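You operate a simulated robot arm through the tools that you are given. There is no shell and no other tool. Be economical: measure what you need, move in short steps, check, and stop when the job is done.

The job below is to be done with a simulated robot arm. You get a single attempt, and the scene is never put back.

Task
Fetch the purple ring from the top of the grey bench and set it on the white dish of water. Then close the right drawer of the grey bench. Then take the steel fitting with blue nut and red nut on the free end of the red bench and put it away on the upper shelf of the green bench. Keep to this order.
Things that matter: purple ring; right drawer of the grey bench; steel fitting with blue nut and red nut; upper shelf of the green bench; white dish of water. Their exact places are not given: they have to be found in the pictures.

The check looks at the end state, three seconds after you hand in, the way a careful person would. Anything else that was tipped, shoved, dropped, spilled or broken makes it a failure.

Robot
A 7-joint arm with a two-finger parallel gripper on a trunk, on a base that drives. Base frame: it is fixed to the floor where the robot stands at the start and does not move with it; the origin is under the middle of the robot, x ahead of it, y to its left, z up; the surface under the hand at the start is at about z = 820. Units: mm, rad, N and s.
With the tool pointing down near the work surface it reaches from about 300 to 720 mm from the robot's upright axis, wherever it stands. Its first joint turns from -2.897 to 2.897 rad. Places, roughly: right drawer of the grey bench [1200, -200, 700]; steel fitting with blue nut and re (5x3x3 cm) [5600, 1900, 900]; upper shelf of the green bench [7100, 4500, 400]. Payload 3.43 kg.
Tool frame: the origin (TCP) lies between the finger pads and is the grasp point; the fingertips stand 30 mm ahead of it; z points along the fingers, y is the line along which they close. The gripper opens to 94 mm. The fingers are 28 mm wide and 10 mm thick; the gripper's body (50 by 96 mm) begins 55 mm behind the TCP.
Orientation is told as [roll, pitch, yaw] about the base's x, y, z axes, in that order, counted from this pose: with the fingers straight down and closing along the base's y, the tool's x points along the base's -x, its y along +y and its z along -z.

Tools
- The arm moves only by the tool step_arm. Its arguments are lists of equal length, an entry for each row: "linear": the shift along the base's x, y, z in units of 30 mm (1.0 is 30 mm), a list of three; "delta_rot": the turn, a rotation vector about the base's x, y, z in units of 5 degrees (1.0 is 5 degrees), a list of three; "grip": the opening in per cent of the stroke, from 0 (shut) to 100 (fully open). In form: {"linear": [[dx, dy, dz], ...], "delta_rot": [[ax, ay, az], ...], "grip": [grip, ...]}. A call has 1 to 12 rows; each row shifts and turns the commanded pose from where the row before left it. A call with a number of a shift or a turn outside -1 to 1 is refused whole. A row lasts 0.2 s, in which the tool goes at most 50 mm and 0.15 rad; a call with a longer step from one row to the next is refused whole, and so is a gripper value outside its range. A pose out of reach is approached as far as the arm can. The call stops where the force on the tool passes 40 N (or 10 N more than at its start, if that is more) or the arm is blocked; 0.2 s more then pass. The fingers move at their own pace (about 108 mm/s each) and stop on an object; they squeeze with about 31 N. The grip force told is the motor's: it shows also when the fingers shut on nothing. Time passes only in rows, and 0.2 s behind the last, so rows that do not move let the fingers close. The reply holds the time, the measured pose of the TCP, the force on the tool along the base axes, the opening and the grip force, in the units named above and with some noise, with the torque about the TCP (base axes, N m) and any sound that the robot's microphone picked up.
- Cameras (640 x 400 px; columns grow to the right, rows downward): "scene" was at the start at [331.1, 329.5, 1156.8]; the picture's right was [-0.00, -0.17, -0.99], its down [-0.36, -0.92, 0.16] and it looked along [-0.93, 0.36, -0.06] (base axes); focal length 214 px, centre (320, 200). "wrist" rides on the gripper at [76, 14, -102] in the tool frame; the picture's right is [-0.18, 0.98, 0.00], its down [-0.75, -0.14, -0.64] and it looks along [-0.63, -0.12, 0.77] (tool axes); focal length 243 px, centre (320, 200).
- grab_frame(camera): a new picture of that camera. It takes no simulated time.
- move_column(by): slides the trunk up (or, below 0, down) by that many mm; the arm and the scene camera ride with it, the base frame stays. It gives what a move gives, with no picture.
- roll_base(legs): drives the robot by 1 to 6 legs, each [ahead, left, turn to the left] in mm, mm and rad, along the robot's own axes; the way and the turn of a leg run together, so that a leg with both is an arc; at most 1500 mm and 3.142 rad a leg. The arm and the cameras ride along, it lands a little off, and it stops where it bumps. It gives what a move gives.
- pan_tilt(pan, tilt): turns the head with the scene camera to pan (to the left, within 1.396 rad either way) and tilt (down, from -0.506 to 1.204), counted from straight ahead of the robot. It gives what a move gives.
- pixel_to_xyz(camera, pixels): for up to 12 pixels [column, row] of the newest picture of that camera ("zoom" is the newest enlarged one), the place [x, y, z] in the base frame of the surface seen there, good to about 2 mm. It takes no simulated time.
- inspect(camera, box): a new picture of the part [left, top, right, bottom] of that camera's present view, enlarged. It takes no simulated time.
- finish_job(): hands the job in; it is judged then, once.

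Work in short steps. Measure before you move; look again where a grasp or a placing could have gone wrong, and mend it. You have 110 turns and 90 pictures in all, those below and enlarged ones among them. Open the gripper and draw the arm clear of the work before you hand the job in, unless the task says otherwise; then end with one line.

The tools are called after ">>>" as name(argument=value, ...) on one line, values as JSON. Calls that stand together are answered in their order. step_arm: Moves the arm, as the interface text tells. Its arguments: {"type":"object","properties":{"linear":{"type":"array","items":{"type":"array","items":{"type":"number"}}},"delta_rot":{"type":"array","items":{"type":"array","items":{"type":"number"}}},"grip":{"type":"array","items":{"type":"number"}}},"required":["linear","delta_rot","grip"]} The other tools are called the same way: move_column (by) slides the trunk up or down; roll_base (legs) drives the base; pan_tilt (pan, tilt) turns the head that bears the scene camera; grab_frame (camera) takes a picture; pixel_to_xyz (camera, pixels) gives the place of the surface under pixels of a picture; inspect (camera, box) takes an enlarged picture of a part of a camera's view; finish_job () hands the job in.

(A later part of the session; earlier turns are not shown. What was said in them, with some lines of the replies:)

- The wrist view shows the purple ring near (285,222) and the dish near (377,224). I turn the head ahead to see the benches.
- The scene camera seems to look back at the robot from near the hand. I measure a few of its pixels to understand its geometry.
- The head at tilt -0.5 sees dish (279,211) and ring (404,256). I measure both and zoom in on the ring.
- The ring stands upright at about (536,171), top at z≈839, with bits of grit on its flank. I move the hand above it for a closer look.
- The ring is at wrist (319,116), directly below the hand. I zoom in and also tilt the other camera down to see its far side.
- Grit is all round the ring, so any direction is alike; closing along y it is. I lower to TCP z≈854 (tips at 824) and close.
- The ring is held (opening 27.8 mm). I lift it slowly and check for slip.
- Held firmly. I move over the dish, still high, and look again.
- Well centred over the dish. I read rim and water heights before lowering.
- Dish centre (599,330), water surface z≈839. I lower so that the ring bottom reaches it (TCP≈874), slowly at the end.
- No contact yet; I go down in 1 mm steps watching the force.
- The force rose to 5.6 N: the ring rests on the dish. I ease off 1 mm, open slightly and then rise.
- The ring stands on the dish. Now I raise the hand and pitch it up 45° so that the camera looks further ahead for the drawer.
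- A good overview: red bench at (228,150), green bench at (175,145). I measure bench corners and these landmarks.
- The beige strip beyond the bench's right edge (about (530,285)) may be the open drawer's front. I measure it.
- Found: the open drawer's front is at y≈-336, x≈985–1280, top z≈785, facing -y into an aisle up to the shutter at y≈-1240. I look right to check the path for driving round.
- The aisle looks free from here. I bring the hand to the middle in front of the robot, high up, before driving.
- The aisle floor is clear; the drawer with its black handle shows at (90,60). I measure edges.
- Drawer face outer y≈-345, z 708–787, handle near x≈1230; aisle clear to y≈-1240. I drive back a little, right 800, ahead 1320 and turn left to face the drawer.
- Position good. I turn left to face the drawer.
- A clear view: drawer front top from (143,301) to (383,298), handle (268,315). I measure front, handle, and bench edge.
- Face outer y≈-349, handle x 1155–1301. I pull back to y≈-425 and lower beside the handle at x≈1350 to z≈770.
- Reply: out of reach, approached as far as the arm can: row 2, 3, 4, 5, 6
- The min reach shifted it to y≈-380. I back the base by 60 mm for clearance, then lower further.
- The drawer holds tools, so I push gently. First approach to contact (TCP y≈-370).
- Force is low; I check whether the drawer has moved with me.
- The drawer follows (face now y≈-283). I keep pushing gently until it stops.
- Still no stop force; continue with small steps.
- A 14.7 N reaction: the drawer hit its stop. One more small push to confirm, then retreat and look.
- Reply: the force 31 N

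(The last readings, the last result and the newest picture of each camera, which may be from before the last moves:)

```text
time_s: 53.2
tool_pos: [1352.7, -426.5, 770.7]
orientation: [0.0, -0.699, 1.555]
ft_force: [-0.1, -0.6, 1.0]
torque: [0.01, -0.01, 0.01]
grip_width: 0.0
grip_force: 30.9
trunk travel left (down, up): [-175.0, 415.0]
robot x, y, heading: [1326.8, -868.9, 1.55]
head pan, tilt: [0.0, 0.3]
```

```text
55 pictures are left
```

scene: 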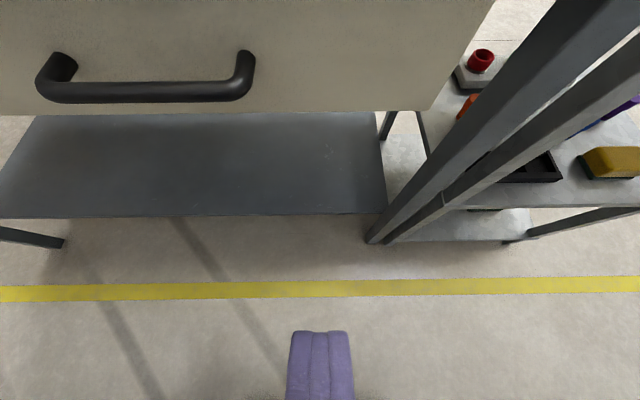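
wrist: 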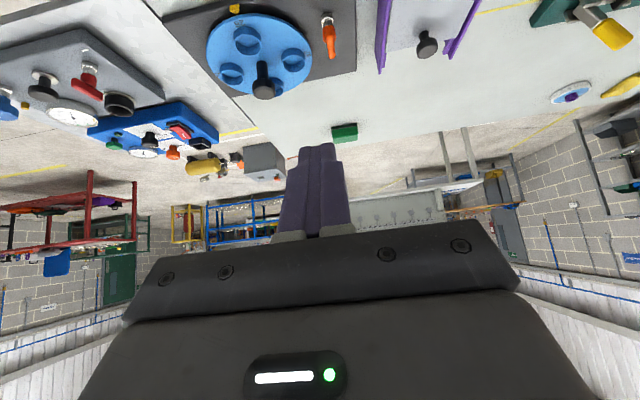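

Drawer is closed. I raise the arm and turn back to heading 0.

>>> step_arm(linear=[[0, 0, 1], [0, 0, 1], [0, 0, 1], [0, 0, 1], [0, 0, 1], [0, 0, 1], [0, 0, 1], [0, 0, 1], [0, 0, 1], [0, 0, 1], [0, 0, 1], [0, 0, 1]], delta_rot=[[0, 0, 0], [0, 0, 0], [0, 0, 0], [0, 0, 0], [0, 0, 0], [0, 0, 0], [0, 0, 0], [0, 0, 0], [0, 0, 0], [0, 0, 0], [0, 0, 0], [0, 0, 0]], grip=[0, 0, 0, 0, 0, 0, 0, 0, 0, 0, 0, 0])

>>> roll_base(legs=[[50, 0, 0], [0, 0, -1.55], [1300, 0, 0]])

>>> pan_tilt(pan=0.5, tilt=-0.4)

>>> grab_frame(camera="scene")

```text
time_s: 55.8
tool_pos: [1352.2, -426.6, 1129.9]
orientation: [-0.002, -0.698, 1.554]
ft_force: [0.7, 0.1, 0.0]
torque: [-0.01, -0.04, -0.01]
grip_width: 0.1
grip_force: 31.0
trunk travel left (down, up): [-175.0, 415.0]
robot x, y, heading: [1330.2, -873.1, 1.558]
head pan, tilt: [0.0, 0.3]
```

```text
time_s: 66.6
tool_pos: [3074.1, -843.3, 1130.8]
orientation: [0.0, -0.699, -0.003]
ft_force: [-1.0, -0.4, -0.1]
torque: [-0.01, -0.02, -0.01]
grip_width: 0.2
grip_force: 30.9
trunk travel left (down, up): [-175.0, 415.0]
robot x, y, heading: [2625.1, -825.3, -0.0]
head pan, tilt: [0.0, 0.3]
```

```text
time_s: 67.7
tool_pos: [3074.9, -843.1, 1129.8]
orientation: [0.001, -0.698, -0.002]
ft_force: [-1.0, 0.6, 0.7]
torque: [0.0, 0.0, 0.01]
grip_width: 0.0
grip_force: 30.9
trunk travel left (down, up): [-175.0, 415.0]
robot x, y, heading: [2627.3, -827.6, -0.002]
head pan, tilt: [0.499, -0.4]
```

```text
54 pictures are left
```

scene: 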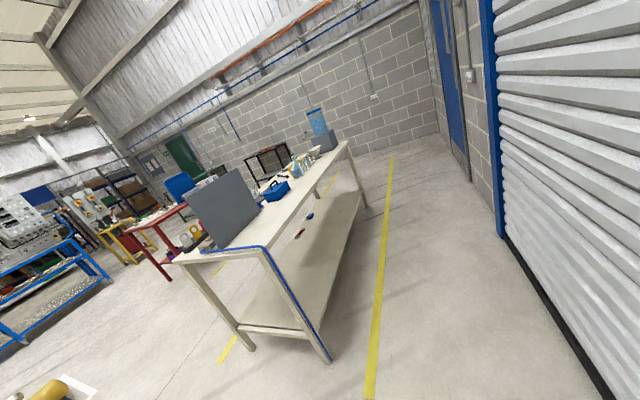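

The beige bench stands ahead-left, red bench beyond it on the left. I measure corners and floor marks to plan.

>>> pixel_to_xyz(camera="scene", pixels=[[330, 358], [250, 346], [180, 262], [168, 278], [150, 235], [130, 228], [186, 206], [215, 362], [130, 262], [100, 320], [180, 320], [365, 205]])

>>> inspect(camera="scene", box=[60, 150, 320, 312])

```text
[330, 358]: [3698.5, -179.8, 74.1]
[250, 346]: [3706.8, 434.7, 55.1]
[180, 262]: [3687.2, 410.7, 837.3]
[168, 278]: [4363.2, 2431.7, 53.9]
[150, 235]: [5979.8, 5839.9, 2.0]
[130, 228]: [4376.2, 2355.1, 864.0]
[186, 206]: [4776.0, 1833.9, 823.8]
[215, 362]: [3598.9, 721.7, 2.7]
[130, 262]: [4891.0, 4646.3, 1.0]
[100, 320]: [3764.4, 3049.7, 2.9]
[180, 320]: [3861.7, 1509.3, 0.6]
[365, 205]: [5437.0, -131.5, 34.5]
```

```text
2.46 times, centred on (190, 231) of scene
```

zoom: 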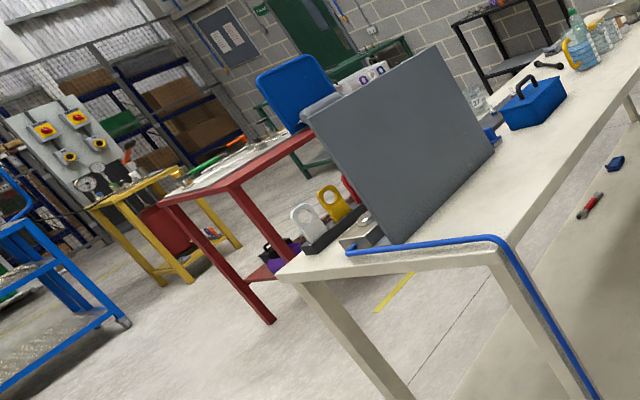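

Aisle between beige bench (y≤435) and red bench. I drive ahead 325, left about 1870 to y≈1040, then look.

>>> roll_base(legs=[[325, 0, 0], [0, 1000, 0], [0, 870, 0]])

>>> pan_tilt(pan=0.0, tilt=-0.4)

>>> grab_frame(camera="scene")

```text
time_s: 78.8
tool_pos: [3402.7, 1024.6, 1129.6]
orientation: [-0.001, -0.698, -0.005]
ft_force: [-0.8, -0.4, -0.2]
torque: [-0.02, -0.01, 0.01]
grip_width: 0.2
grip_force: 30.8
trunk travel left (down, up): [-175.0, 415.0]
robot x, y, heading: [2955.7, 1038.3, -0.006]
head pan, tilt: [0.499, -0.4]
```

```text
time_s: 79.7
tool_pos: [3402.6, 1024.6, 1130.8]
orientation: [0.0, -0.697, -0.005]
ft_force: [0.4, 0.1, -0.3]
torque: [-0.01, 0.0, -0.01]
grip_width: 0.1
grip_force: 31.3
trunk travel left (down, up): [-175.0, 415.0]
robot x, y, heading: [2957.1, 1040.5, -0.003]
head pan, tilt: [0.0, -0.4]
```

```text
52 pictures are left
```

scene: 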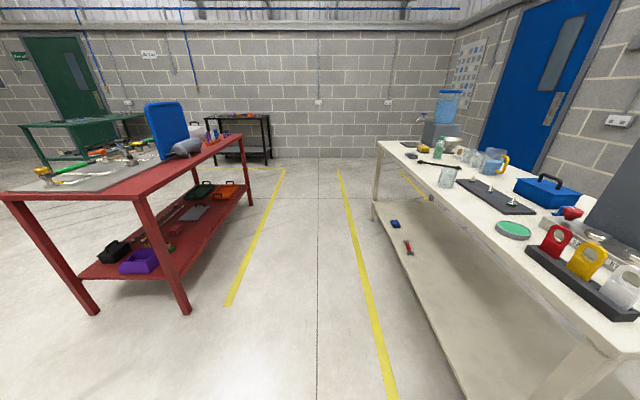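

The aisle is clear. I measure the red bench and green bench and zoom on the red bench's ends.

>>> pixel_to_xyz(camera="scene", pixels=[[187, 310], [250, 203], [243, 137], [137, 199], [10, 195], [205, 145], [226, 138], [165, 130], [70, 121], [130, 117], [60, 165], [268, 162]])

>>> inspect(camera="scene", box=[0, 80, 280, 255])

```text
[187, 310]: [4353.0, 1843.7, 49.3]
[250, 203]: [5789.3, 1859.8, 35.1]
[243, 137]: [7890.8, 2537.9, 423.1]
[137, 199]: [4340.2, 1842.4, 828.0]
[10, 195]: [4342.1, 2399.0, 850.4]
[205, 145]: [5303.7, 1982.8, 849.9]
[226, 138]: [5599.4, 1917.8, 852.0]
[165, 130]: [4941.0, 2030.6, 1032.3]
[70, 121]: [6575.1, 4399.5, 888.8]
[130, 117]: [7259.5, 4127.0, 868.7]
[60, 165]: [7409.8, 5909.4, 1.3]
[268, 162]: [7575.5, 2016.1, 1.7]
```

```text
2.29 times, centred on (140, 168) of scene
```

zoom: 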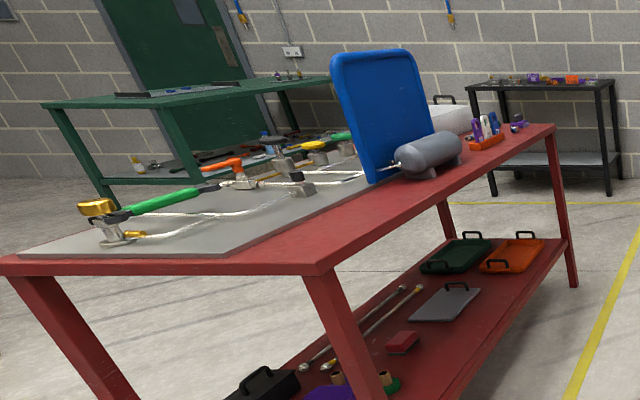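

Red bench: x 4340–5800, y 1840–2400, top z≈850; the fitting seems near (5600,1918). I drive down the aisle and turn to face it.

>>> roll_base(legs=[[1400, 0, 0], [1245, 0, 0], [0, 0, 1.571], [330, 0, 0]])

>>> pan_tilt(pan=0.0, tilt=0.2)

>>> grab_frame(camera="scene")

```text
time_s: 98.2
tool_pos: [5591.7, 1834.6, 1129.3]
orientation: [0.0, -0.7, 1.597]
ft_force: [0.3, -0.7, -0.3]
torque: [-0.02, 0.0, -0.03]
grip_width: 0.0
grip_force: 31.5
trunk travel left (down, up): [-175.0, 415.0]
robot x, y, heading: [5589.8, 1383.9, 1.6]
head pan, tilt: [0.0, -0.4]
```

```text
time_s: 99.2
tool_pos: [5591.9, 1834.2, 1129.5]
orientation: [0.0, -0.698, 1.599]
ft_force: [0.0, 0.4, -0.3]
torque: [0.04, 0.01, -0.01]
grip_width: 0.0
grip_force: 30.9
trunk travel left (down, up): [-175.0, 415.0]
robot x, y, heading: [5590.2, 1385.8, 1.602]
head pan, tilt: [0.0, 0.201]
```

```text
50 pictures are left
```

scene: 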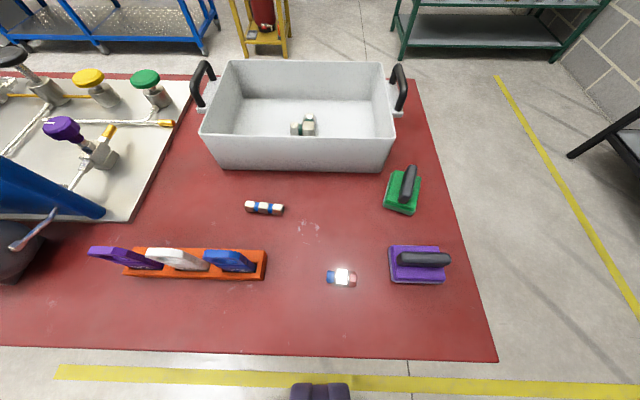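

Candidate with blue and red ends at (341,277); another at (264,208). I zoom both.

>>> inspect(camera="scene", box=[240, 190, 400, 290])

>>> pixel_to_xyz(camera="scene", pixels=[[341, 277], [330, 277], [352, 277], [341, 268], [341, 286], [264, 208], [390, 265], [266, 265], [495, 358], [300, 130], [302, 320]])

```text
4.00 times, centred on (320, 240) of scene
```

zoom: 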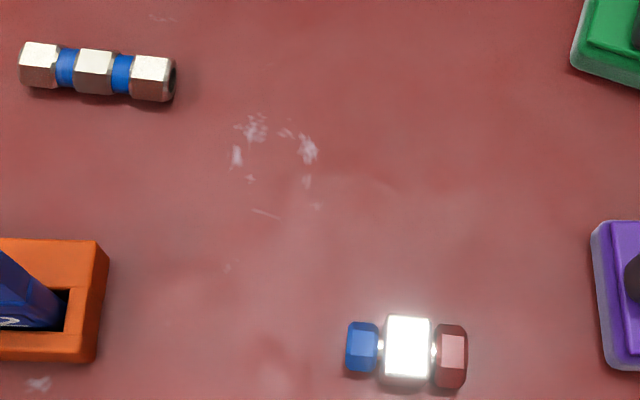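

```text
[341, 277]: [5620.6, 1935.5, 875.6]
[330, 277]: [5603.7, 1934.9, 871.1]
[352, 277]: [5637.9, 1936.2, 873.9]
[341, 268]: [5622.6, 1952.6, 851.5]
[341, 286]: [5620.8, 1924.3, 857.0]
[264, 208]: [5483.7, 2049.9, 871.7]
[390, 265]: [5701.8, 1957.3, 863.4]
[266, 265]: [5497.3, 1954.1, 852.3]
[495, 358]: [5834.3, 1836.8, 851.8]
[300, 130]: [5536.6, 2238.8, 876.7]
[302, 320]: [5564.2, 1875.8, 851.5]
```

The target lies along x at about (5621,1936), 851–876 high. I bring the tool upright above it at z≈990 with the gripper opening.

>>> step_arm(linear=[[0.12, 0.43, -0.58], [0.12, 0.43, -0.58], [0.12, 0.43, -0.58], [0.12, 0.43, -0.58], [0.12, 0.43, -0.58], [0.12, 0.43, -0.58], [0.12, 0.43, -0.58], [0.12, 0.43, -0.58], [0, 0, 0]], delta_rot=[[-1, -0.027, 0], [-1, -0.027, 0], [-1, -0.027, 0], [-1, -0.027, 0], [-1, -0.027, 0], [-1, -0.027, 0], [-1, -0.027, 0], [-1, -0.027, 0], [0, 0, 0]], grip=[80, 80, 80, 80, 80, 80, 80, 80, 80])

>>> grab_frame(camera="wrist")

```text
time_s: 101.2
tool_pos: [5622.3, 1937.3, 989.5]
orientation: [-0.003, 0.002, 1.599]
ft_force: [0.2, -0.1, -0.6]
torque: [-0.03, 0.02, 0.01]
grip_width: 75.3
grip_force: 0.1
trunk travel left (down, up): [-175.0, 415.0]
robot x, y, heading: [5589.5, 1389.4, 1.596]
head pan, tilt: [0.0, 0.201]
```

```text
48 pictures are left
```

wrist: 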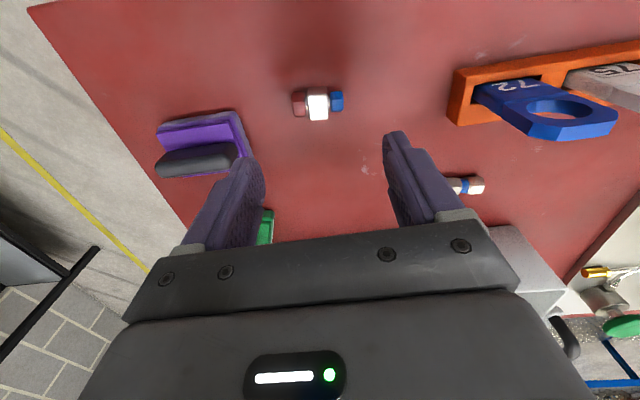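

The fitting sits centred at (318,103). I zoom and measure its ends for the axis direction.

>>> inspect(camera="wrist", box=[278, 78, 358, 128])

>>> pixel_to_xyz(camera="wrist", pixels=[[317, 103], [318, 96], [300, 102], [336, 100], [294, 103], [342, 100], [318, 112]])

```text
8.00 times, centred on (318, 103) of wrist
```

zoom: 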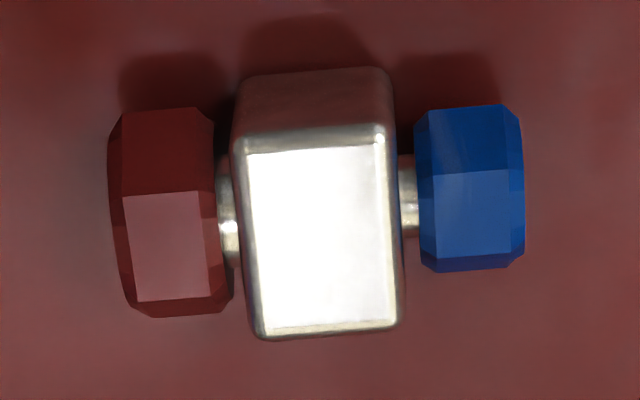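

```text
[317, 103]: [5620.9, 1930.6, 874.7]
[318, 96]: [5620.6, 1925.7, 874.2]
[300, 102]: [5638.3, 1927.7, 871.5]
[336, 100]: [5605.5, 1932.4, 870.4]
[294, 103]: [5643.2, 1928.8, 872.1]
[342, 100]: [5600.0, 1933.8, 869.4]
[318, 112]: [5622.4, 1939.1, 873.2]
```

I measure the top-face centres of both nuts and the body more exactly.

>>> pixel_to_xyz(camera="zoom", pixels=[[170, 246], [470, 212], [320, 240], [132, 198], [140, 298], [432, 175], [512, 172], [508, 252], [438, 256], [222, 290], [255, 155], [270, 320]])

```text
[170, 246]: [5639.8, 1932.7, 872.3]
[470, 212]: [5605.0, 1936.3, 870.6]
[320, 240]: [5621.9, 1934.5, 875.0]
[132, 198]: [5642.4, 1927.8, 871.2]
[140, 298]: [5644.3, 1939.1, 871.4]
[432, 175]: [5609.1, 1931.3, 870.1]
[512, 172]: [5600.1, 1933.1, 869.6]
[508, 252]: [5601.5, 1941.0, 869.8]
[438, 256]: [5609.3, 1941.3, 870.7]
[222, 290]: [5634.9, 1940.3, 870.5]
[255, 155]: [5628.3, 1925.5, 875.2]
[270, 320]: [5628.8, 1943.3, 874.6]
```

The axis is turned about -0.1 rad from x, so I turn the tool by -7.4°, shift +2.5 mm in y and lower to z≈887.

>>> step_arm(linear=[[0, 0.08, -0.6], [0, 0, -0.7], [0, 0, -0.8], [0, 0, -0.7], [0, 0, -0.4], [0, 0, -0.22], [0, 0, 0]], delta_rot=[[0, 0, -0.74], [0, 0, -0.74], [0, 0, 0], [0, 0, 0], [0, 0, 0], [0, 0, 0], [0, 0, 0]], grip=[80, 80, 80, 80, 80, 80, 80])

>>> grab_frame(camera="wrist")

```text
time_s: 102.8
tool_pos: [5620.7, 1938.7, 887.4]
orientation: [-0.002, -0.001, 1.467]
ft_force: [0.3, 0.0, 0.7]
torque: [0.01, -0.04, 0.01]
grip_width: 75.4
grip_force: 0.0
trunk travel left (down, up): [-175.0, 415.0]
robot x, y, heading: [5590.7, 1388.5, 1.591]
head pan, tilt: [0.0, 0.201]
```

```text
46 pictures are left
```

wrist: 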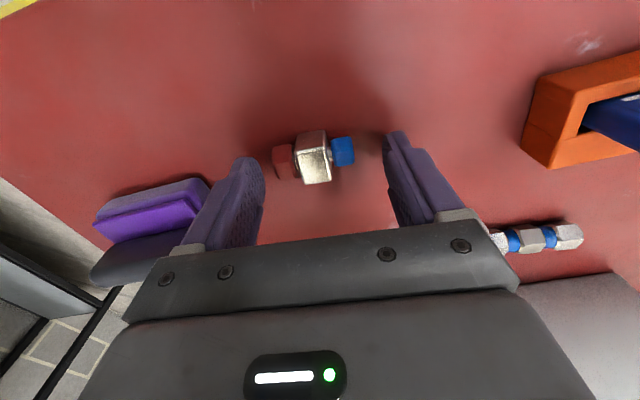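

The fitting lies between the pads. Close.

>>> step_arm(linear=[[0, 0, 0], [0, 0, 0], [0, 0, 0], [0, 0, 0]], delta_rot=[[0, 0, 0], [0, 0, 0], [0, 0, 0], [0, 0, 0]], grip=[50, 30, 30, 30])

>>> inspect(camera="wrist", box=[220, 90, 420, 215])

```text
time_s: 103.8
tool_pos: [5621.9, 1939.0, 888.2]
orientation: [0.001, 0.0, 1.469]
ft_force: [0.0, 0.4, -0.2]
torque: [-0.03, 0.0, -0.01]
grip_width: 45.4
grip_force: 30.7
trunk travel left (down, up): [-175.0, 415.0]
robot x, y, heading: [5589.9, 1388.8, 1.593]
head pan, tilt: [0.0, 0.201]
```

```text
3.20 times, centred on (320, 152) of wrist
```

zoom: 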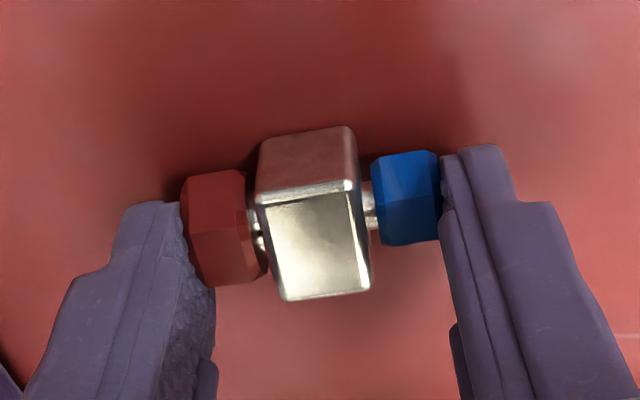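

Gripped at 45.4 mm. I set full squeeze and lift slowly.

>>> step_arm(linear=[[0, 0, 0], [0, 0, 0.3], [0, 0, 0.5], [0, 0, 0.8], [0, 0, 1], [0, 0, 1], [0, 0, 1], [0, 0, 1], [0, 0, 1], [0, 0, 0]], delta_rot=[[0, 0, 0], [0, 0, 0], [0, 0, 0], [0, 0, 0], [0, 0, 0], [0, 0, 0], [0, 0, 0], [0, 0, 0], [0, 0, 0], [0, 0, 0]], grip=[0, 0, 0, 0, 0, 0, 0, 0, 0, 0])

>>> inspect(camera="wrist", box=[220, 90, 420, 215])

```text
time_s: 106.0
tool_pos: [5622.1, 1939.7, 1086.5]
orientation: [-0.004, 0.0, 1.469]
ft_force: [-0.1, -0.9, -0.3]
torque: [0.01, 0.0, -0.02]
grip_width: 45.6
grip_force: 31.4
trunk travel left (down, up): [-175.0, 415.0]
robot x, y, heading: [5591.4, 1385.6, 1.593]
head pan, tilt: [0.0, 0.201]
```

```text
3.20 times, centred on (320, 152) of wrist
```

zoom: 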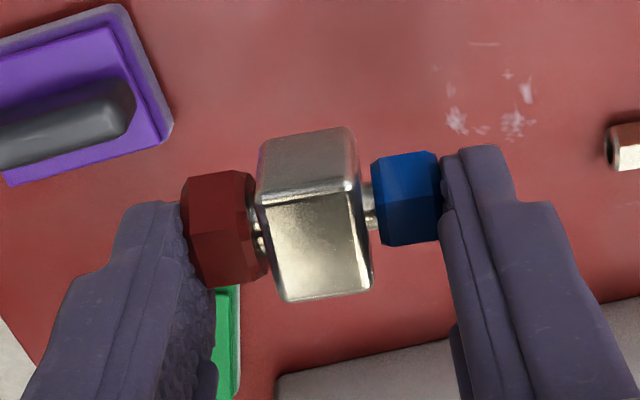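

Held securely. I pitch the hand forward 40° (about the fitting's own axis) and look towards the green bench.

>>> step_arm(linear=[[0, -0.4, 0.3], [0, -0.4, 0.3], [0, -0.4, 0.3], [0, -0.4, 0.3], [0, -0.4, 0.3], [0, -0.4, 0.3], [0, -0.4, 0.3], [0, -0.4, 0.3], [0, 0, 0]], delta_rot=[[0.994, -0.1, 0], [0.994, -0.1, 0], [0.994, -0.1, 0], [0.994, -0.1, 0], [0.994, -0.1, 0], [0.994, -0.1, 0], [0.994, -0.1, 0], [0.994, -0.1, 0], [0, 0, 0]], grip=[0, 0, 0, 0, 0, 0, 0, 0, 0])

>>> pan_tilt(pan=-0.5, tilt=-0.4)

>>> grab_frame(camera="scene")

```text
time_s: 108.0
tool_pos: [5621.2, 1843.7, 1159.0]
orientation: [0.0, -0.698, 1.47]
ft_force: [0.2, 0.0, -1.0]
torque: [0.01, 0.01, 0.0]
grip_width: 45.5
grip_force: 31.1
trunk travel left (down, up): [-175.0, 415.0]
robot x, y, heading: [5589.5, 1384.8, 1.596]
head pan, tilt: [0.0, 0.201]
```

```text
time_s: 109.0
tool_pos: [5621.3, 1843.8, 1157.5]
orientation: [-0.001, -0.697, 1.468]
ft_force: [-0.7, 0.6, -0.3]
torque: [-0.06, -0.02, -0.03]
grip_width: 45.6
grip_force: 30.9
trunk travel left (down, up): [-175.0, 415.0]
robot x, y, heading: [5595.9, 1387.0, 1.596]
head pan, tilt: [-0.499, -0.4]
```

```text
43 pictures are left
```

scene: 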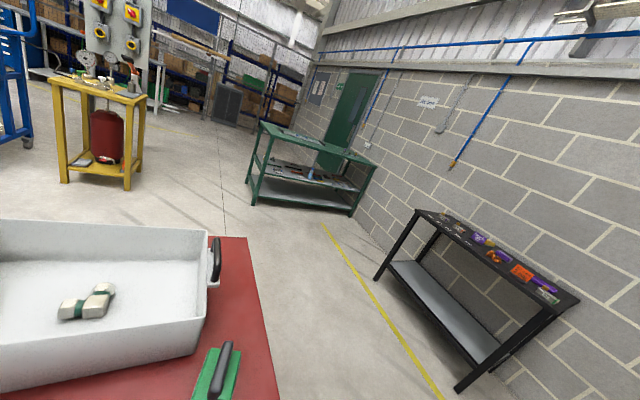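

Green bench at (310,165) with two shelves. I zoom and measure.

>>> inspect(camera="scene", box=[230, 110, 390, 220])

>>> pixel_to_xyz(camera="scene", pixels=[[254, 203], [352, 214], [260, 122], [376, 161], [275, 168], [348, 184], [310, 176], [300, 190], [346, 210], [127, 185], [372, 280], [248, 178]])

```text
3.64 times, centred on (310, 165) of scene
```

zoom: 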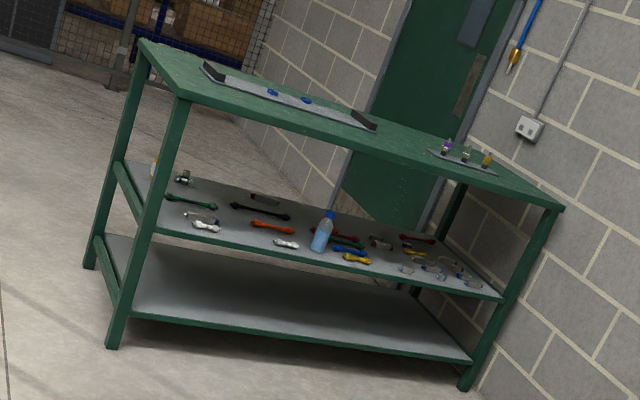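

```text
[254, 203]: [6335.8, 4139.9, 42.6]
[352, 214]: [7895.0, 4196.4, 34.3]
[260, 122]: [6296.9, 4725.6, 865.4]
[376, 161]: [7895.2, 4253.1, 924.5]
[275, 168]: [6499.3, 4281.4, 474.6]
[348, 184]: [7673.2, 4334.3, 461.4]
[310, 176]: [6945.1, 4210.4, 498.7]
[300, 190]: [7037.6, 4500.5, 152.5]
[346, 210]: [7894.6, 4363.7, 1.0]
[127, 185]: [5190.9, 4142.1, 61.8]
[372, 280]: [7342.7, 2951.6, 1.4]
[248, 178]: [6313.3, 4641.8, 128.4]
```

Green bench front at y≈4140, x 6300–7720, upper shelf z≈455 with clutter. I drive right, past the red bench's end, then ahead to y≈3500.

>>> roll_base(legs=[[-80, 0, -0.025], [0, -1150, 0], [1150, 0, 0], [1050, 0, 0]])

>>> pan_tilt(pan=0.0, tilt=-0.2)

>>> grab_frame(camera="scene")

```text
time_s: 126.0
tool_pos: [6705.8, 3979.8, 1158.3]
orientation: [0.002, -0.696, 1.473]
ft_force: [-0.1, 0.3, -0.8]
torque: [0.03, 0.0, -0.02]
grip_width: 45.8
grip_force: 31.6
trunk travel left (down, up): [-175.0, 415.0]
robot x, y, heading: [6679.4, 3518.5, 1.607]
head pan, tilt: [-0.499, -0.4]
```

```text
time_s: 127.0
tool_pos: [6707.3, 3978.1, 1158.2]
orientation: [0.0, -0.7, 1.472]
ft_force: [0.6, 0.3, 0.3]
torque: [-0.01, 0.01, -0.01]
grip_width: 45.6
grip_force: 30.9
trunk travel left (down, up): [-175.0, 415.0]
robot x, y, heading: [6682.2, 3521.4, 1.607]
head pan, tilt: [0.0, -0.201]
```

```text
41 pictures are left
```

scene: 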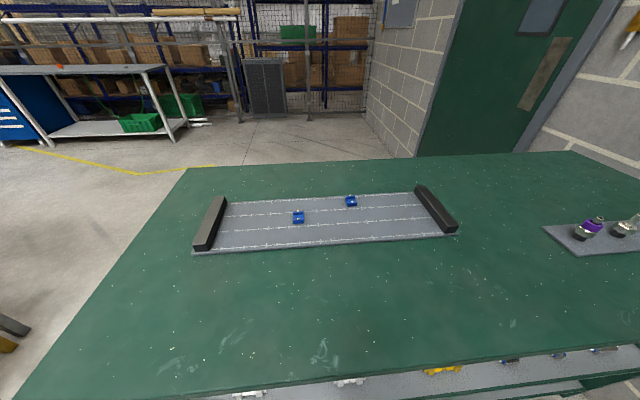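

I back off 200 mm, lower the trunk and the hand in front of the bench to see the shelf.

>>> roll_base(legs=[[-200, 0, -0.03]])

>>> move_column(by=-175)

>>> step_arm(linear=[[0, 0, -1], [0, 0, -1], [0, 0, -1], [0, 0, -1], [0, 0, -1], [0, 0, -1], [0, 0, -1], [0, 0, -1], [0, 0, -1]], delta_rot=[[0, 0, 0], [0, 0, 0], [0, 0, 0], [0, 0, 0], [0, 0, 0], [0, 0, 0], [0, 0, 0], [0, 0, 0], [0, 0, 0]], grip=[0, 0, 0, 0, 0, 0, 0, 0, 0])

>>> grab_frame(camera="scene")

```text
time_s: 128.6
tool_pos: [6723.9, 3777.3, 1158.8]
orientation: [0.0, -0.699, 1.445]
ft_force: [-0.5, -0.5, -0.6]
torque: [-0.04, -0.01, 0.0]
grip_width: 45.6
grip_force: 30.8
trunk travel left (down, up): [-175.0, 415.0]
robot x, y, heading: [6681.5, 3319.5, 1.572]
head pan, tilt: [0.0, -0.201]
```

```text
time_s: 130.5
tool_pos: [6724.0, 3777.5, 983.1]
orientation: [0.0, -0.697, 1.445]
ft_force: [-0.1, 0.6, -0.4]
torque: [-0.04, -0.02, 0.0]
grip_width: 45.6
grip_force: 31.2
trunk travel left (down, up): [0.0, 590.0]
robot x, y, heading: [6682.9, 3321.0, 1.566]
head pan, tilt: [0.0, -0.201]
```

```text
time_s: 132.5
tool_pos: [6724.1, 3777.3, 712.0]
orientation: [0.001, -0.7, 1.44]
ft_force: [0.2, -0.7, -0.3]
torque: [0.0, 0.01, -0.02]
grip_width: 45.7
grip_force: 30.8
trunk travel left (down, up): [0.0, 590.0]
robot x, y, heading: [6681.2, 3324.5, 1.571]
head pan, tilt: [0.0, -0.201]
```

```text
40 pictures are left
```

scene: 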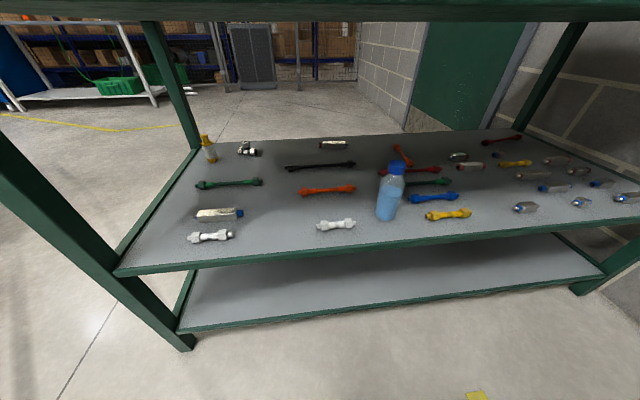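

A free spot lies around (280,228), between the two white spanners. I measure it and its neighbours.

>>> pixel_to_xyz(camera="scene", pixels=[[280, 228], [236, 235], [316, 226], [243, 214], [280, 245], [280, 258], [300, 192], [280, 200], [264, 183], [150, 265], [280, 20], [280, 15]])

>>> inspect(camera="scene", box=[180, 160, 400, 290])

```text
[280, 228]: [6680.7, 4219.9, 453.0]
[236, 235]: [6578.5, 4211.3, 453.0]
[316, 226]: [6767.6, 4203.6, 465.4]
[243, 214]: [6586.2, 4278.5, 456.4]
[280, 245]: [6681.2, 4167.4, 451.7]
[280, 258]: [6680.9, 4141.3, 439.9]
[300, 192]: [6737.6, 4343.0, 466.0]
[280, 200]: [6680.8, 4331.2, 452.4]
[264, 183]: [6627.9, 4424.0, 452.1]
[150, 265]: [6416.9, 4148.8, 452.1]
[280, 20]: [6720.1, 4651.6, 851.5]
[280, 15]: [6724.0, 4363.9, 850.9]
```

```text
2.91 times, centred on (290, 225) of scene
```

zoom: 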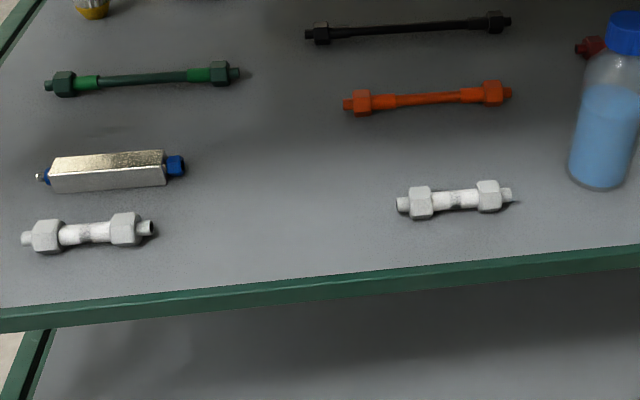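

Shelf top z≈452.5, front edge y≈4142, free span x 6587–6767. The fitting's body is square, so I place with only 30° tilt. First I lower to z≈562 outside the bench and set x≈6677.

>>> step_arm(linear=[[-0.4, 0, -0.9], [-0.4, 0, -0.9], [-0.4, 0, -0.9], [-0.37, 0, -0.9], [0, 0, -0.9], [0, 0, -0.5], [0, 0, 0]], delta_rot=[[-0.99, 0.13, 0], [-0.99, 0.13, 0], [0, 0, 0], [0, 0, 0], [0, 0, 0], [0, 0, 0], [0, 0, 0]], grip=[0, 0, 0, 0, 0, 0, 0])

>>> grab_frame(camera="wrist")

```text
time_s: 134.1
tool_pos: [6677.0, 3776.8, 563.3]
orientation: [0.0, -0.522, 1.444]
ft_force: [-0.5, 0.9, -0.9]
torque: [0.01, 0.01, 0.01]
grip_width: 45.6
grip_force: 31.1
trunk travel left (down, up): [0.0, 590.0]
robot x, y, heading: [6681.0, 3318.2, 1.569]
head pan, tilt: [0.0, -0.201]
```

```text
38 pictures are left
```

wrist: 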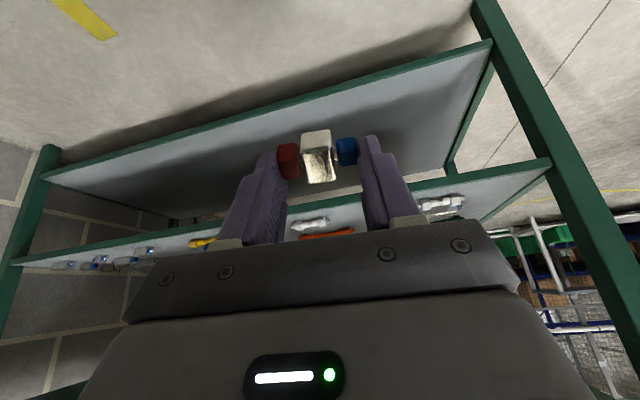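

All held. I drive 300 ahead first and check clearances.

>>> roll_base(legs=[[300, 0, 0]])

>>> grab_frame(camera="scene")

>>> grab_frame(camera="wrist")

```text
time_s: 136.2
tool_pos: [6675.5, 4076.5, 564.0]
orientation: [0.001, -0.523, 1.445]
ft_force: [0.5, -0.5, -0.5]
torque: [-0.01, -0.02, 0.01]
grip_width: 45.6
grip_force: 30.7
trunk travel left (down, up): [0.0, 590.0]
robot x, y, heading: [6682.4, 3618.5, 1.573]
head pan, tilt: [0.0, -0.201]
```

```text
37 pictures are left
```

scene: 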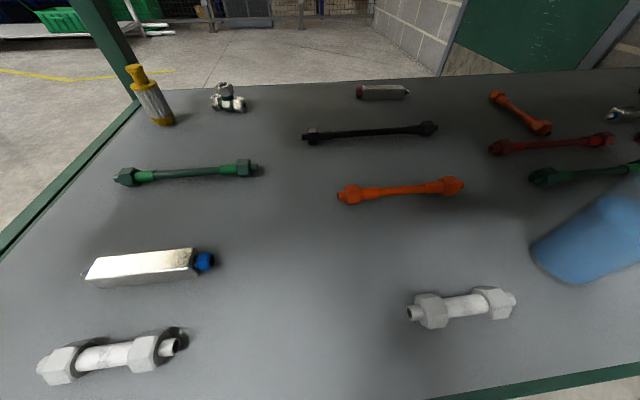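

```text
36 pictures are left
```

wrist: 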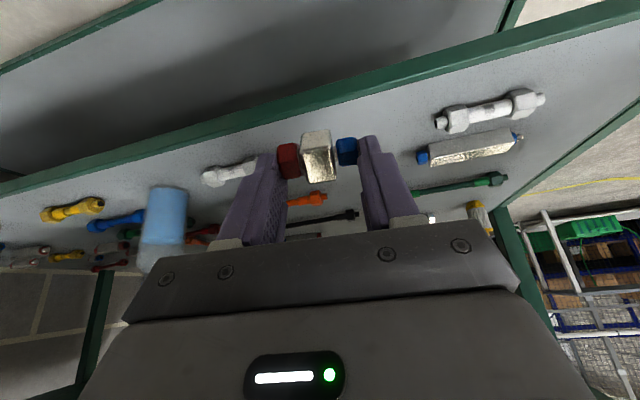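

Clear so far. I verify neighbour positions from here.

>>> pixel_to_xyz(camera="scene", pixels=[[184, 340], [410, 312], [300, 330], [300, 390], [212, 260], [430, 398]])

>>> roll_base(legs=[[100, 0, 0]])

```text
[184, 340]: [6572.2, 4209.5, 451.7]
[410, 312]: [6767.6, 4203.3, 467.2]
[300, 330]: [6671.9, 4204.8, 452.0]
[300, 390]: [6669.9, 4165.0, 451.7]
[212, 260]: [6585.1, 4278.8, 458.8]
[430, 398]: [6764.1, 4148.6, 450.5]
```

```text
time_s: 137.4
tool_pos: [6674.2, 4159.3, 562.7]
orientation: [-0.002, -0.511, 1.445]
ft_force: [-0.6, 0.1, -0.3]
torque: [-0.02, 0.01, 0.01]
grip_width: 45.7
grip_force: 30.8
trunk travel left (down, up): [0.0, 590.0]
robot x, y, heading: [6681.4, 3711.2, 1.574]
head pan, tilt: [0.0, -0.201]
stopped in leg 1: the robot was blocked; the commanded pose is now the measured one
```

Something of the arm touched the bench (TCP lagged 10 mm). I back off and look.

>>> roll_base(legs=[[-80, 0, 0]])

>>> pan_tilt(pan=0.0, tilt=1.2)

>>> grab_frame(camera="scene")

>>> grab_frame(camera="wrist")

```text
time_s: 138.4
tool_pos: [6675.5, 4084.9, 561.3]
orientation: [-0.004, -0.507, 1.447]
ft_force: [-0.7, 1.1, -1.0]
torque: [-0.03, -0.02, -0.02]
grip_width: 45.7
grip_force: 30.9
trunk travel left (down, up): [0.0, 590.0]
robot x, y, heading: [6679.1, 3634.2, 1.579]
head pan, tilt: [0.0, -0.201]
```

```text
time_s: 140.0
tool_pos: [6674.3, 4083.8, 561.2]
orientation: [-0.002, -0.509, 1.447]
ft_force: [0.5, -0.4, -2.4]
torque: [0.03, -0.01, -0.01]
grip_width: 45.5
grip_force: 30.6
trunk travel left (down, up): [0.0, 590.0]
robot x, y, heading: [6683.0, 3632.5, 1.58]
head pan, tilt: [0.0, 1.201]
```

```text
35 pictures are left
```

scene: 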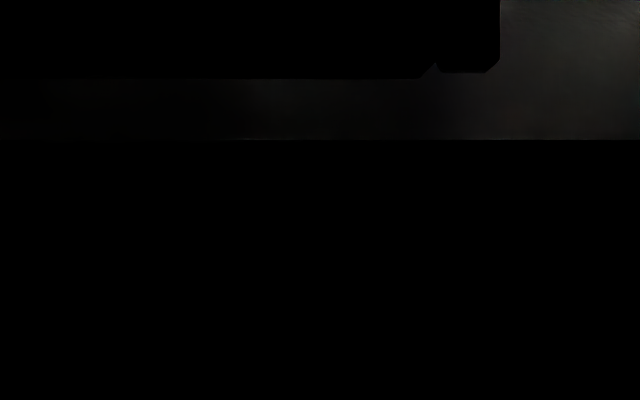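

```text
34 pictures are left
```

wrist: 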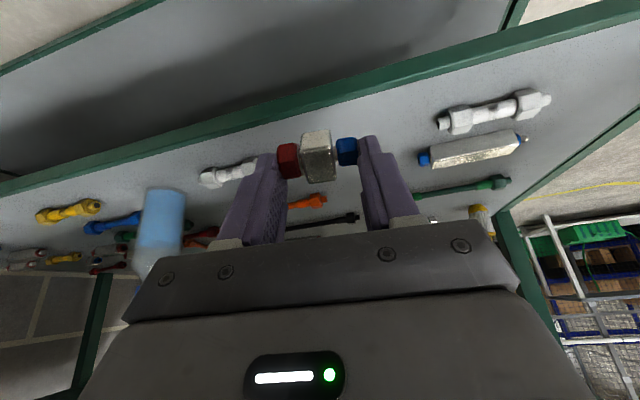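

The elbow, folded forward, seems to have met the bench top's edge. I drive back ~110 and reach out with the arm instead, which brings the elbow back.

>>> roll_base(legs=[[-110, 0, 0]])

>>> pan_tilt(pan=0.0, tilt=-0.2)

>>> step_arm(linear=[[0, 0.8, 0], [0, 0.8, 0], [0, 0.8, 0], [0, 0.8, 0]], delta_rot=[[0, 0, 0], [0, 0, 0], [0, 0, 0], [0, 0, 0]], grip=[0, 0, 0, 0])

>>> grab_frame(camera="scene")

```text
time_s: 141.2
tool_pos: [6674.2, 3972.3, 561.1]
orientation: [-0.004, -0.508, 1.446]
ft_force: [-0.4, -0.5, -0.8]
torque: [-0.01, 0.01, 0.02]
grip_width: 45.9
grip_force: 31.3
trunk travel left (down, up): [0.0, 590.0]
robot x, y, heading: [6680.4, 3525.1, 1.58]
head pan, tilt: [0.0, 1.201]
```

```text
time_s: 142.7
tool_pos: [6675.6, 3971.9, 561.9]
orientation: [-0.003, -0.508, 1.447]
ft_force: [0.3, 0.2, -0.8]
torque: [-0.03, -0.03, 0.02]
grip_width: 45.7
grip_force: 31.0
trunk travel left (down, up): [0.0, 590.0]
robot x, y, heading: [6683.0, 3523.6, 1.572]
head pan, tilt: [0.0, -0.201]
```

```text
time_s: 143.7
tool_pos: [6675.7, 4068.6, 559.6]
orientation: [-0.004, -0.507, 1.448]
ft_force: [-0.2, 0.0, -0.1]
torque: [0.01, 0.0, 0.0]
grip_width: 45.6
grip_force: 30.7
trunk travel left (down, up): [0.0, 590.0]
robot x, y, heading: [6679.8, 3519.4, 1.573]
head pan, tilt: [0.0, -0.201]
```

```text
33 pictures are left
```

scene: 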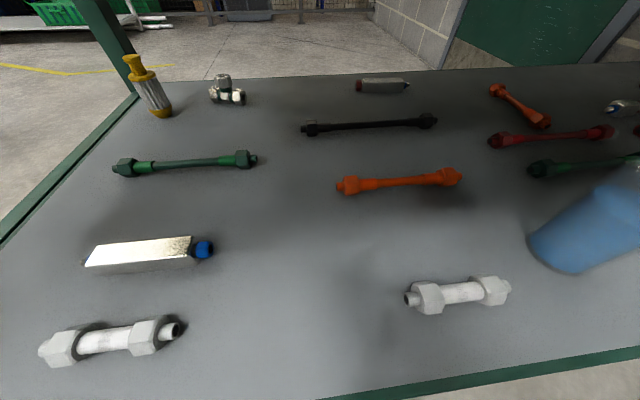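

Nothing on the shelf moved. I continue reaching forward in steps.

>>> pixel_to_xyz(camera="scene", pixels=[[182, 328], [406, 298], [300, 320]])

>>> step_arm(linear=[[0, 0.6, 0], [0, 0.6, 0], [0, 0.6, 0], [0, 0.6, 0]], delta_rot=[[0, 0, 0], [0, 0, 0], [0, 0, 0], [0, 0, 0]], grip=[0, 0, 0, 0])

```text
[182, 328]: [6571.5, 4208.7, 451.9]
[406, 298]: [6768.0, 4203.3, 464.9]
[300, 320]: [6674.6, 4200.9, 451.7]
```

```text
time_s: 144.7
tool_pos: [6676.2, 4140.7, 561.7]
orientation: [-0.003, -0.507, 1.447]
ft_force: [-0.6, 0.2, -0.8]
torque: [-0.02, -0.03, 0.02]
grip_width: 45.6
grip_force: 31.0
trunk travel left (down, up): [0.0, 590.0]
robot x, y, heading: [6680.0, 3525.6, 1.577]
head pan, tilt: [0.0, -0.201]
```

Free motion. I continue to y≈4195 while lowering to z≈520.

>>> step_arm(linear=[[0, 0.4, -0.3], [0, 0.5, -0.4], [0, 0.5, -0.4], [0, 0.42, -0.3], [0, 0, 0]], delta_rot=[[0, 0, 0], [0, 0, 0], [0, 0, 0], [0, 0, 0], [0, 0, 0]], grip=[0, 0, 0, 0, 0])

>>> grab_frame(camera="wrist")

```text
time_s: 145.9
tool_pos: [6675.9, 4196.0, 518.7]
orientation: [-0.005, -0.506, 1.448]
ft_force: [0.2, -0.1, -0.3]
torque: [-0.02, -0.03, 0.0]
grip_width: 45.6
grip_force: 31.0
trunk travel left (down, up): [0.0, 590.0]
robot x, y, heading: [6679.6, 3523.1, 1.577]
head pan, tilt: [0.0, -0.201]
```

```text
32 pictures are left
```

wrist: 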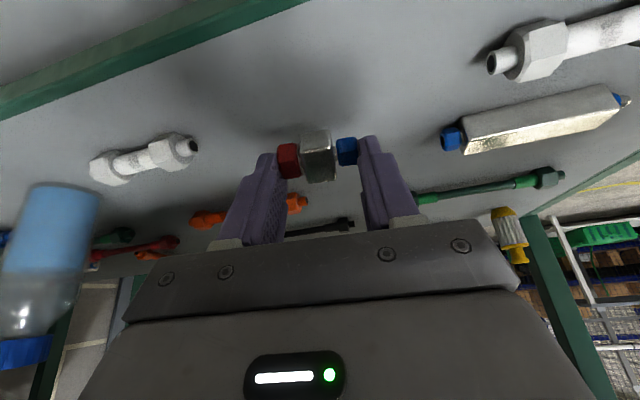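

Well placed between neighbours. I lower slowly towards contact expected at z≈492.

>>> step_arm(linear=[[0, 0, -0.3], [0, 0, -0.3], [0, 0, -0.15], [0, 0, -0.06], [0, 0, 0]], delta_rot=[[0, 0, 0], [0, 0, 0], [0, 0, 0], [0, 0, 0], [0, 0, 0]], grip=[0, 0, 0, 0, 0])

>>> inspect(camera="wrist", box=[220, 90, 420, 215])

```text
time_s: 147.1
tool_pos: [6676.3, 4195.4, 495.6]
orientation: [-0.004, -0.509, 1.447]
ft_force: [-0.2, -0.7, -1.3]
torque: [0.01, 0.0, 0.01]
grip_width: 45.6
grip_force: 31.1
trunk travel left (down, up): [0.0, 590.0]
robot x, y, heading: [6683.7, 3523.6, 1.573]
head pan, tilt: [0.0, -0.201]
```

```text
3.20 times, centred on (320, 152) of wrist
```

zoom: 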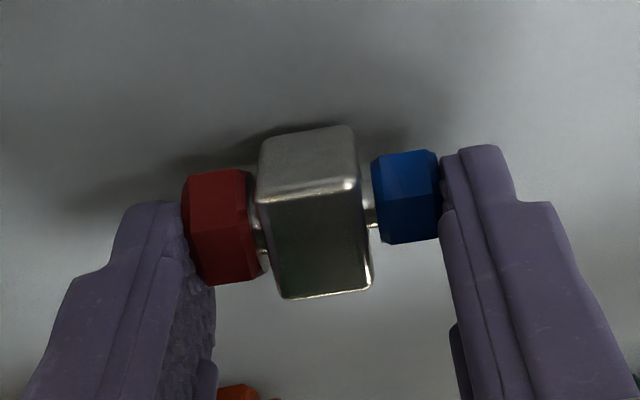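

Nearly touching; I go on in ~1.5 mm steps watching the force.

>>> step_arm(linear=[[0, 0, -0.05], [0, 0, -0.05], [0, 0, 0]], delta_rot=[[0, 0, 0], [0, 0, 0], [0, 0, 0]], grip=[0, 0, 0])

```text
time_s: 147.9
tool_pos: [6674.8, 4196.9, 491.7]
orientation: [-0.004, -0.509, 1.446]
ft_force: [-0.1, 0.1, -0.3]
torque: [-0.01, -0.03, -0.01]
grip_width: 45.5
grip_force: 30.6
trunk travel left (down, up): [0.0, 590.0]
robot x, y, heading: [6681.2, 3522.2, 1.571]
head pan, tilt: [0.0, -0.201]
```

>>> step_arm(linear=[[0, 0, -0.04], [0, 0, -0.04], [0, 0, 0]], delta_rot=[[0, 0, 0], [0, 0, 0], [0, 0, 0]], grip=[0, 0, 0])

```text
time_s: 148.7
tool_pos: [6676.0, 4195.6, 490.9]
orientation: [-0.004, -0.511, 1.448]
ft_force: [-0.1, -3.6, 14.2]
torque: [-0.03, 0.09, 0.0]
grip_width: 45.4
grip_force: 31.0
trunk travel left (down, up): [0.0, 590.0]
robot x, y, heading: [6682.0, 3524.1, 1.576]
head pan, tilt: [0.0, -0.201]
```

Contact (14 N) at z≈491. I ease up 1 mm and open the gripper gradually; clearance to neighbours is ample.

>>> step_arm(linear=[[0, 0, 0.03], [0, 0, 0], [0, 0, 0], [0, 0, 0], [0, 0, 0]], delta_rot=[[0, 0, 0], [0, 0, 0], [0, 0, 0], [0, 0, 0], [0, 0, 0]], grip=[48, 52, 56, 66, 70])

>>> inspect(camera="wrist", box=[200, 80, 440, 230])

```text
time_s: 149.9
tool_pos: [6675.3, 4194.9, 490.1]
orientation: [-0.004, -0.507, 1.448]
ft_force: [-0.4, -0.3, 0.2]
torque: [-0.04, 0.01, 0.03]
grip_width: 65.8
grip_force: 0.1
trunk travel left (down, up): [0.0, 590.0]
robot x, y, heading: [6683.8, 3523.9, 1.578]
head pan, tilt: [0.0, -0.201]
```

```text
2.67 times, centred on (320, 155) of wrist
```

zoom: 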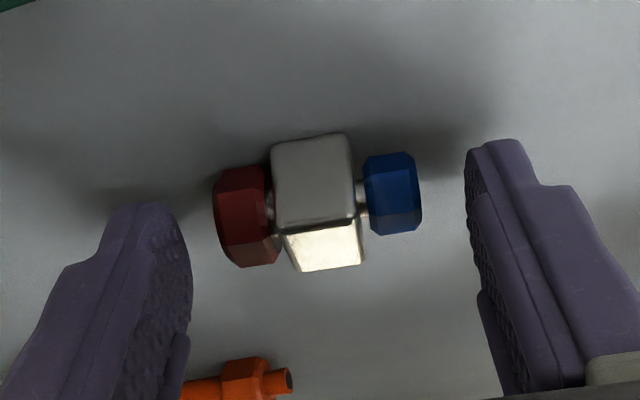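

The fitting settled flat. I retreat along the tool axis, then straight back out of the bench.

>>> step_arm(linear=[[0, -0.2, 0.35], [0, -0.4, 0.6], [0, -0.5, 0.6], [0, -0.8, 0.2], [0, -0.9, 0], [0, -0.9, 0], [0, -0.9, 0], [0, -0.9, 0], [0, -0.9, 0], [0, 0, 0]], delta_rot=[[0, 0, 0], [0, 0, 0], [0, 0, 0], [0, 0, 0], [0, 0, 0], [0, 0, 0], [0, 0, 0], [0, 0, 0], [0, 0, 0], [0, 0, 0]], grip=[70, 70, 70, 70, 70, 70, 70, 70, 70, 70])

>>> roll_base(legs=[[-250, 0, 0]])

>>> grab_frame(camera="scene")

```text
time_s: 152.1
tool_pos: [6675.5, 4003.2, 544.7]
orientation: [-0.004, -0.51, 1.447]
ft_force: [0.6, 0.9, 0.7]
torque: [-0.01, -0.02, -0.01]
grip_width: 65.7
grip_force: 0.1
trunk travel left (down, up): [0.0, 590.0]
robot x, y, heading: [6677.4, 3523.7, 1.575]
head pan, tilt: [0.0, -0.201]
```

```text
time_s: 153.9
tool_pos: [6676.1, 3752.4, 543.6]
orientation: [-0.005, -0.508, 1.449]
ft_force: [0.5, -0.5, 0.1]
torque: [0.0, -0.01, -0.03]
grip_width: 65.9
grip_force: 0.0
trunk travel left (down, up): [0.0, 590.0]
robot x, y, heading: [6679.0, 3270.2, 1.574]
head pan, tilt: [0.0, -0.201]
```

```text
29 pictures are left
```

scene: 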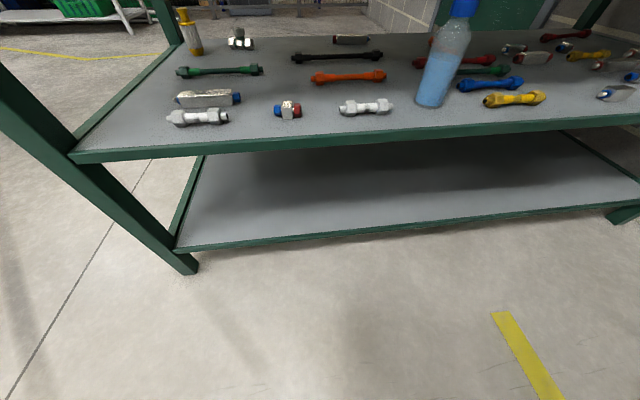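

The fitting lies on the upper shelf at (288,110), neighbours intact. I raise the trunk to check the bench top after the earlier light bump.

>>> move_column(by=560)

>>> grab_frame(camera="scene")

```text
refused: 560 is not a number from -400 to 400
```

```text
28 pictures are left
```

scene: 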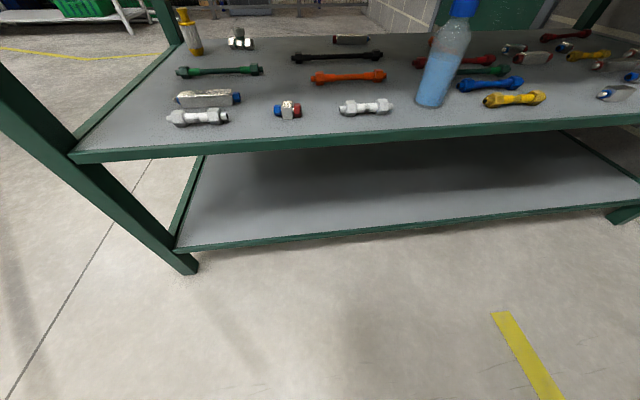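

The limit is 400 mm a call; I raise by 400.

>>> move_column(by=400)

>>> move_column(by=180)

>>> grab_frame(camera="scene")

```text
time_s: 157.7
tool_pos: [6678.2, 3752.4, 943.9]
orientation: [0.0, -0.508, 1.447]
ft_force: [-0.2, -0.2, 0.5]
torque: [0.02, -0.02, 0.01]
grip_width: 66.0
grip_force: 0.1
trunk travel left (down, up): [-400.0, 190.0]
robot x, y, heading: [6682.8, 3271.5, 1.576]
head pan, tilt: [0.0, -0.201]
```

```text
time_s: 159.7
tool_pos: [6677.3, 3752.7, 1123.5]
orientation: [-0.002, -0.509, 1.448]
ft_force: [-0.3, 0.6, 0.7]
torque: [0.01, 0.0, 0.0]
grip_width: 65.6
grip_force: 0.1
trunk travel left (down, up): [-580.0, 10.0]
robot x, y, heading: [6683.3, 3270.9, 1.571]
head pan, tilt: [0.0, -0.201]
```

```text
27 pictures are left
```

scene: 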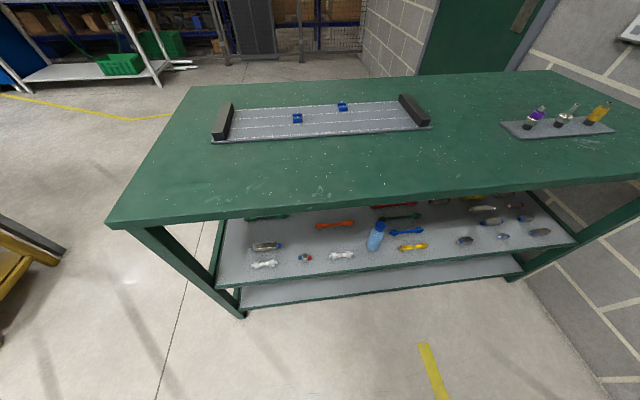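

The bench top is undisturbed, the arm is clear and the gripper is open. I hand the job in.

>>> finish_job()

```text
The job is handed in.
```

I did all three steps in order and handed the job in: the purple ring is on the white dish of water, the right drawer of the grey bench is closed, and the steel fitting is on the upper shelf of the green bench. While I was placing the fitting, the robot was blocked once by light contact, probably the arm against the green bench's top edge. I backed off, and a check afterwards showed nothing moved on its top or upper shelf.
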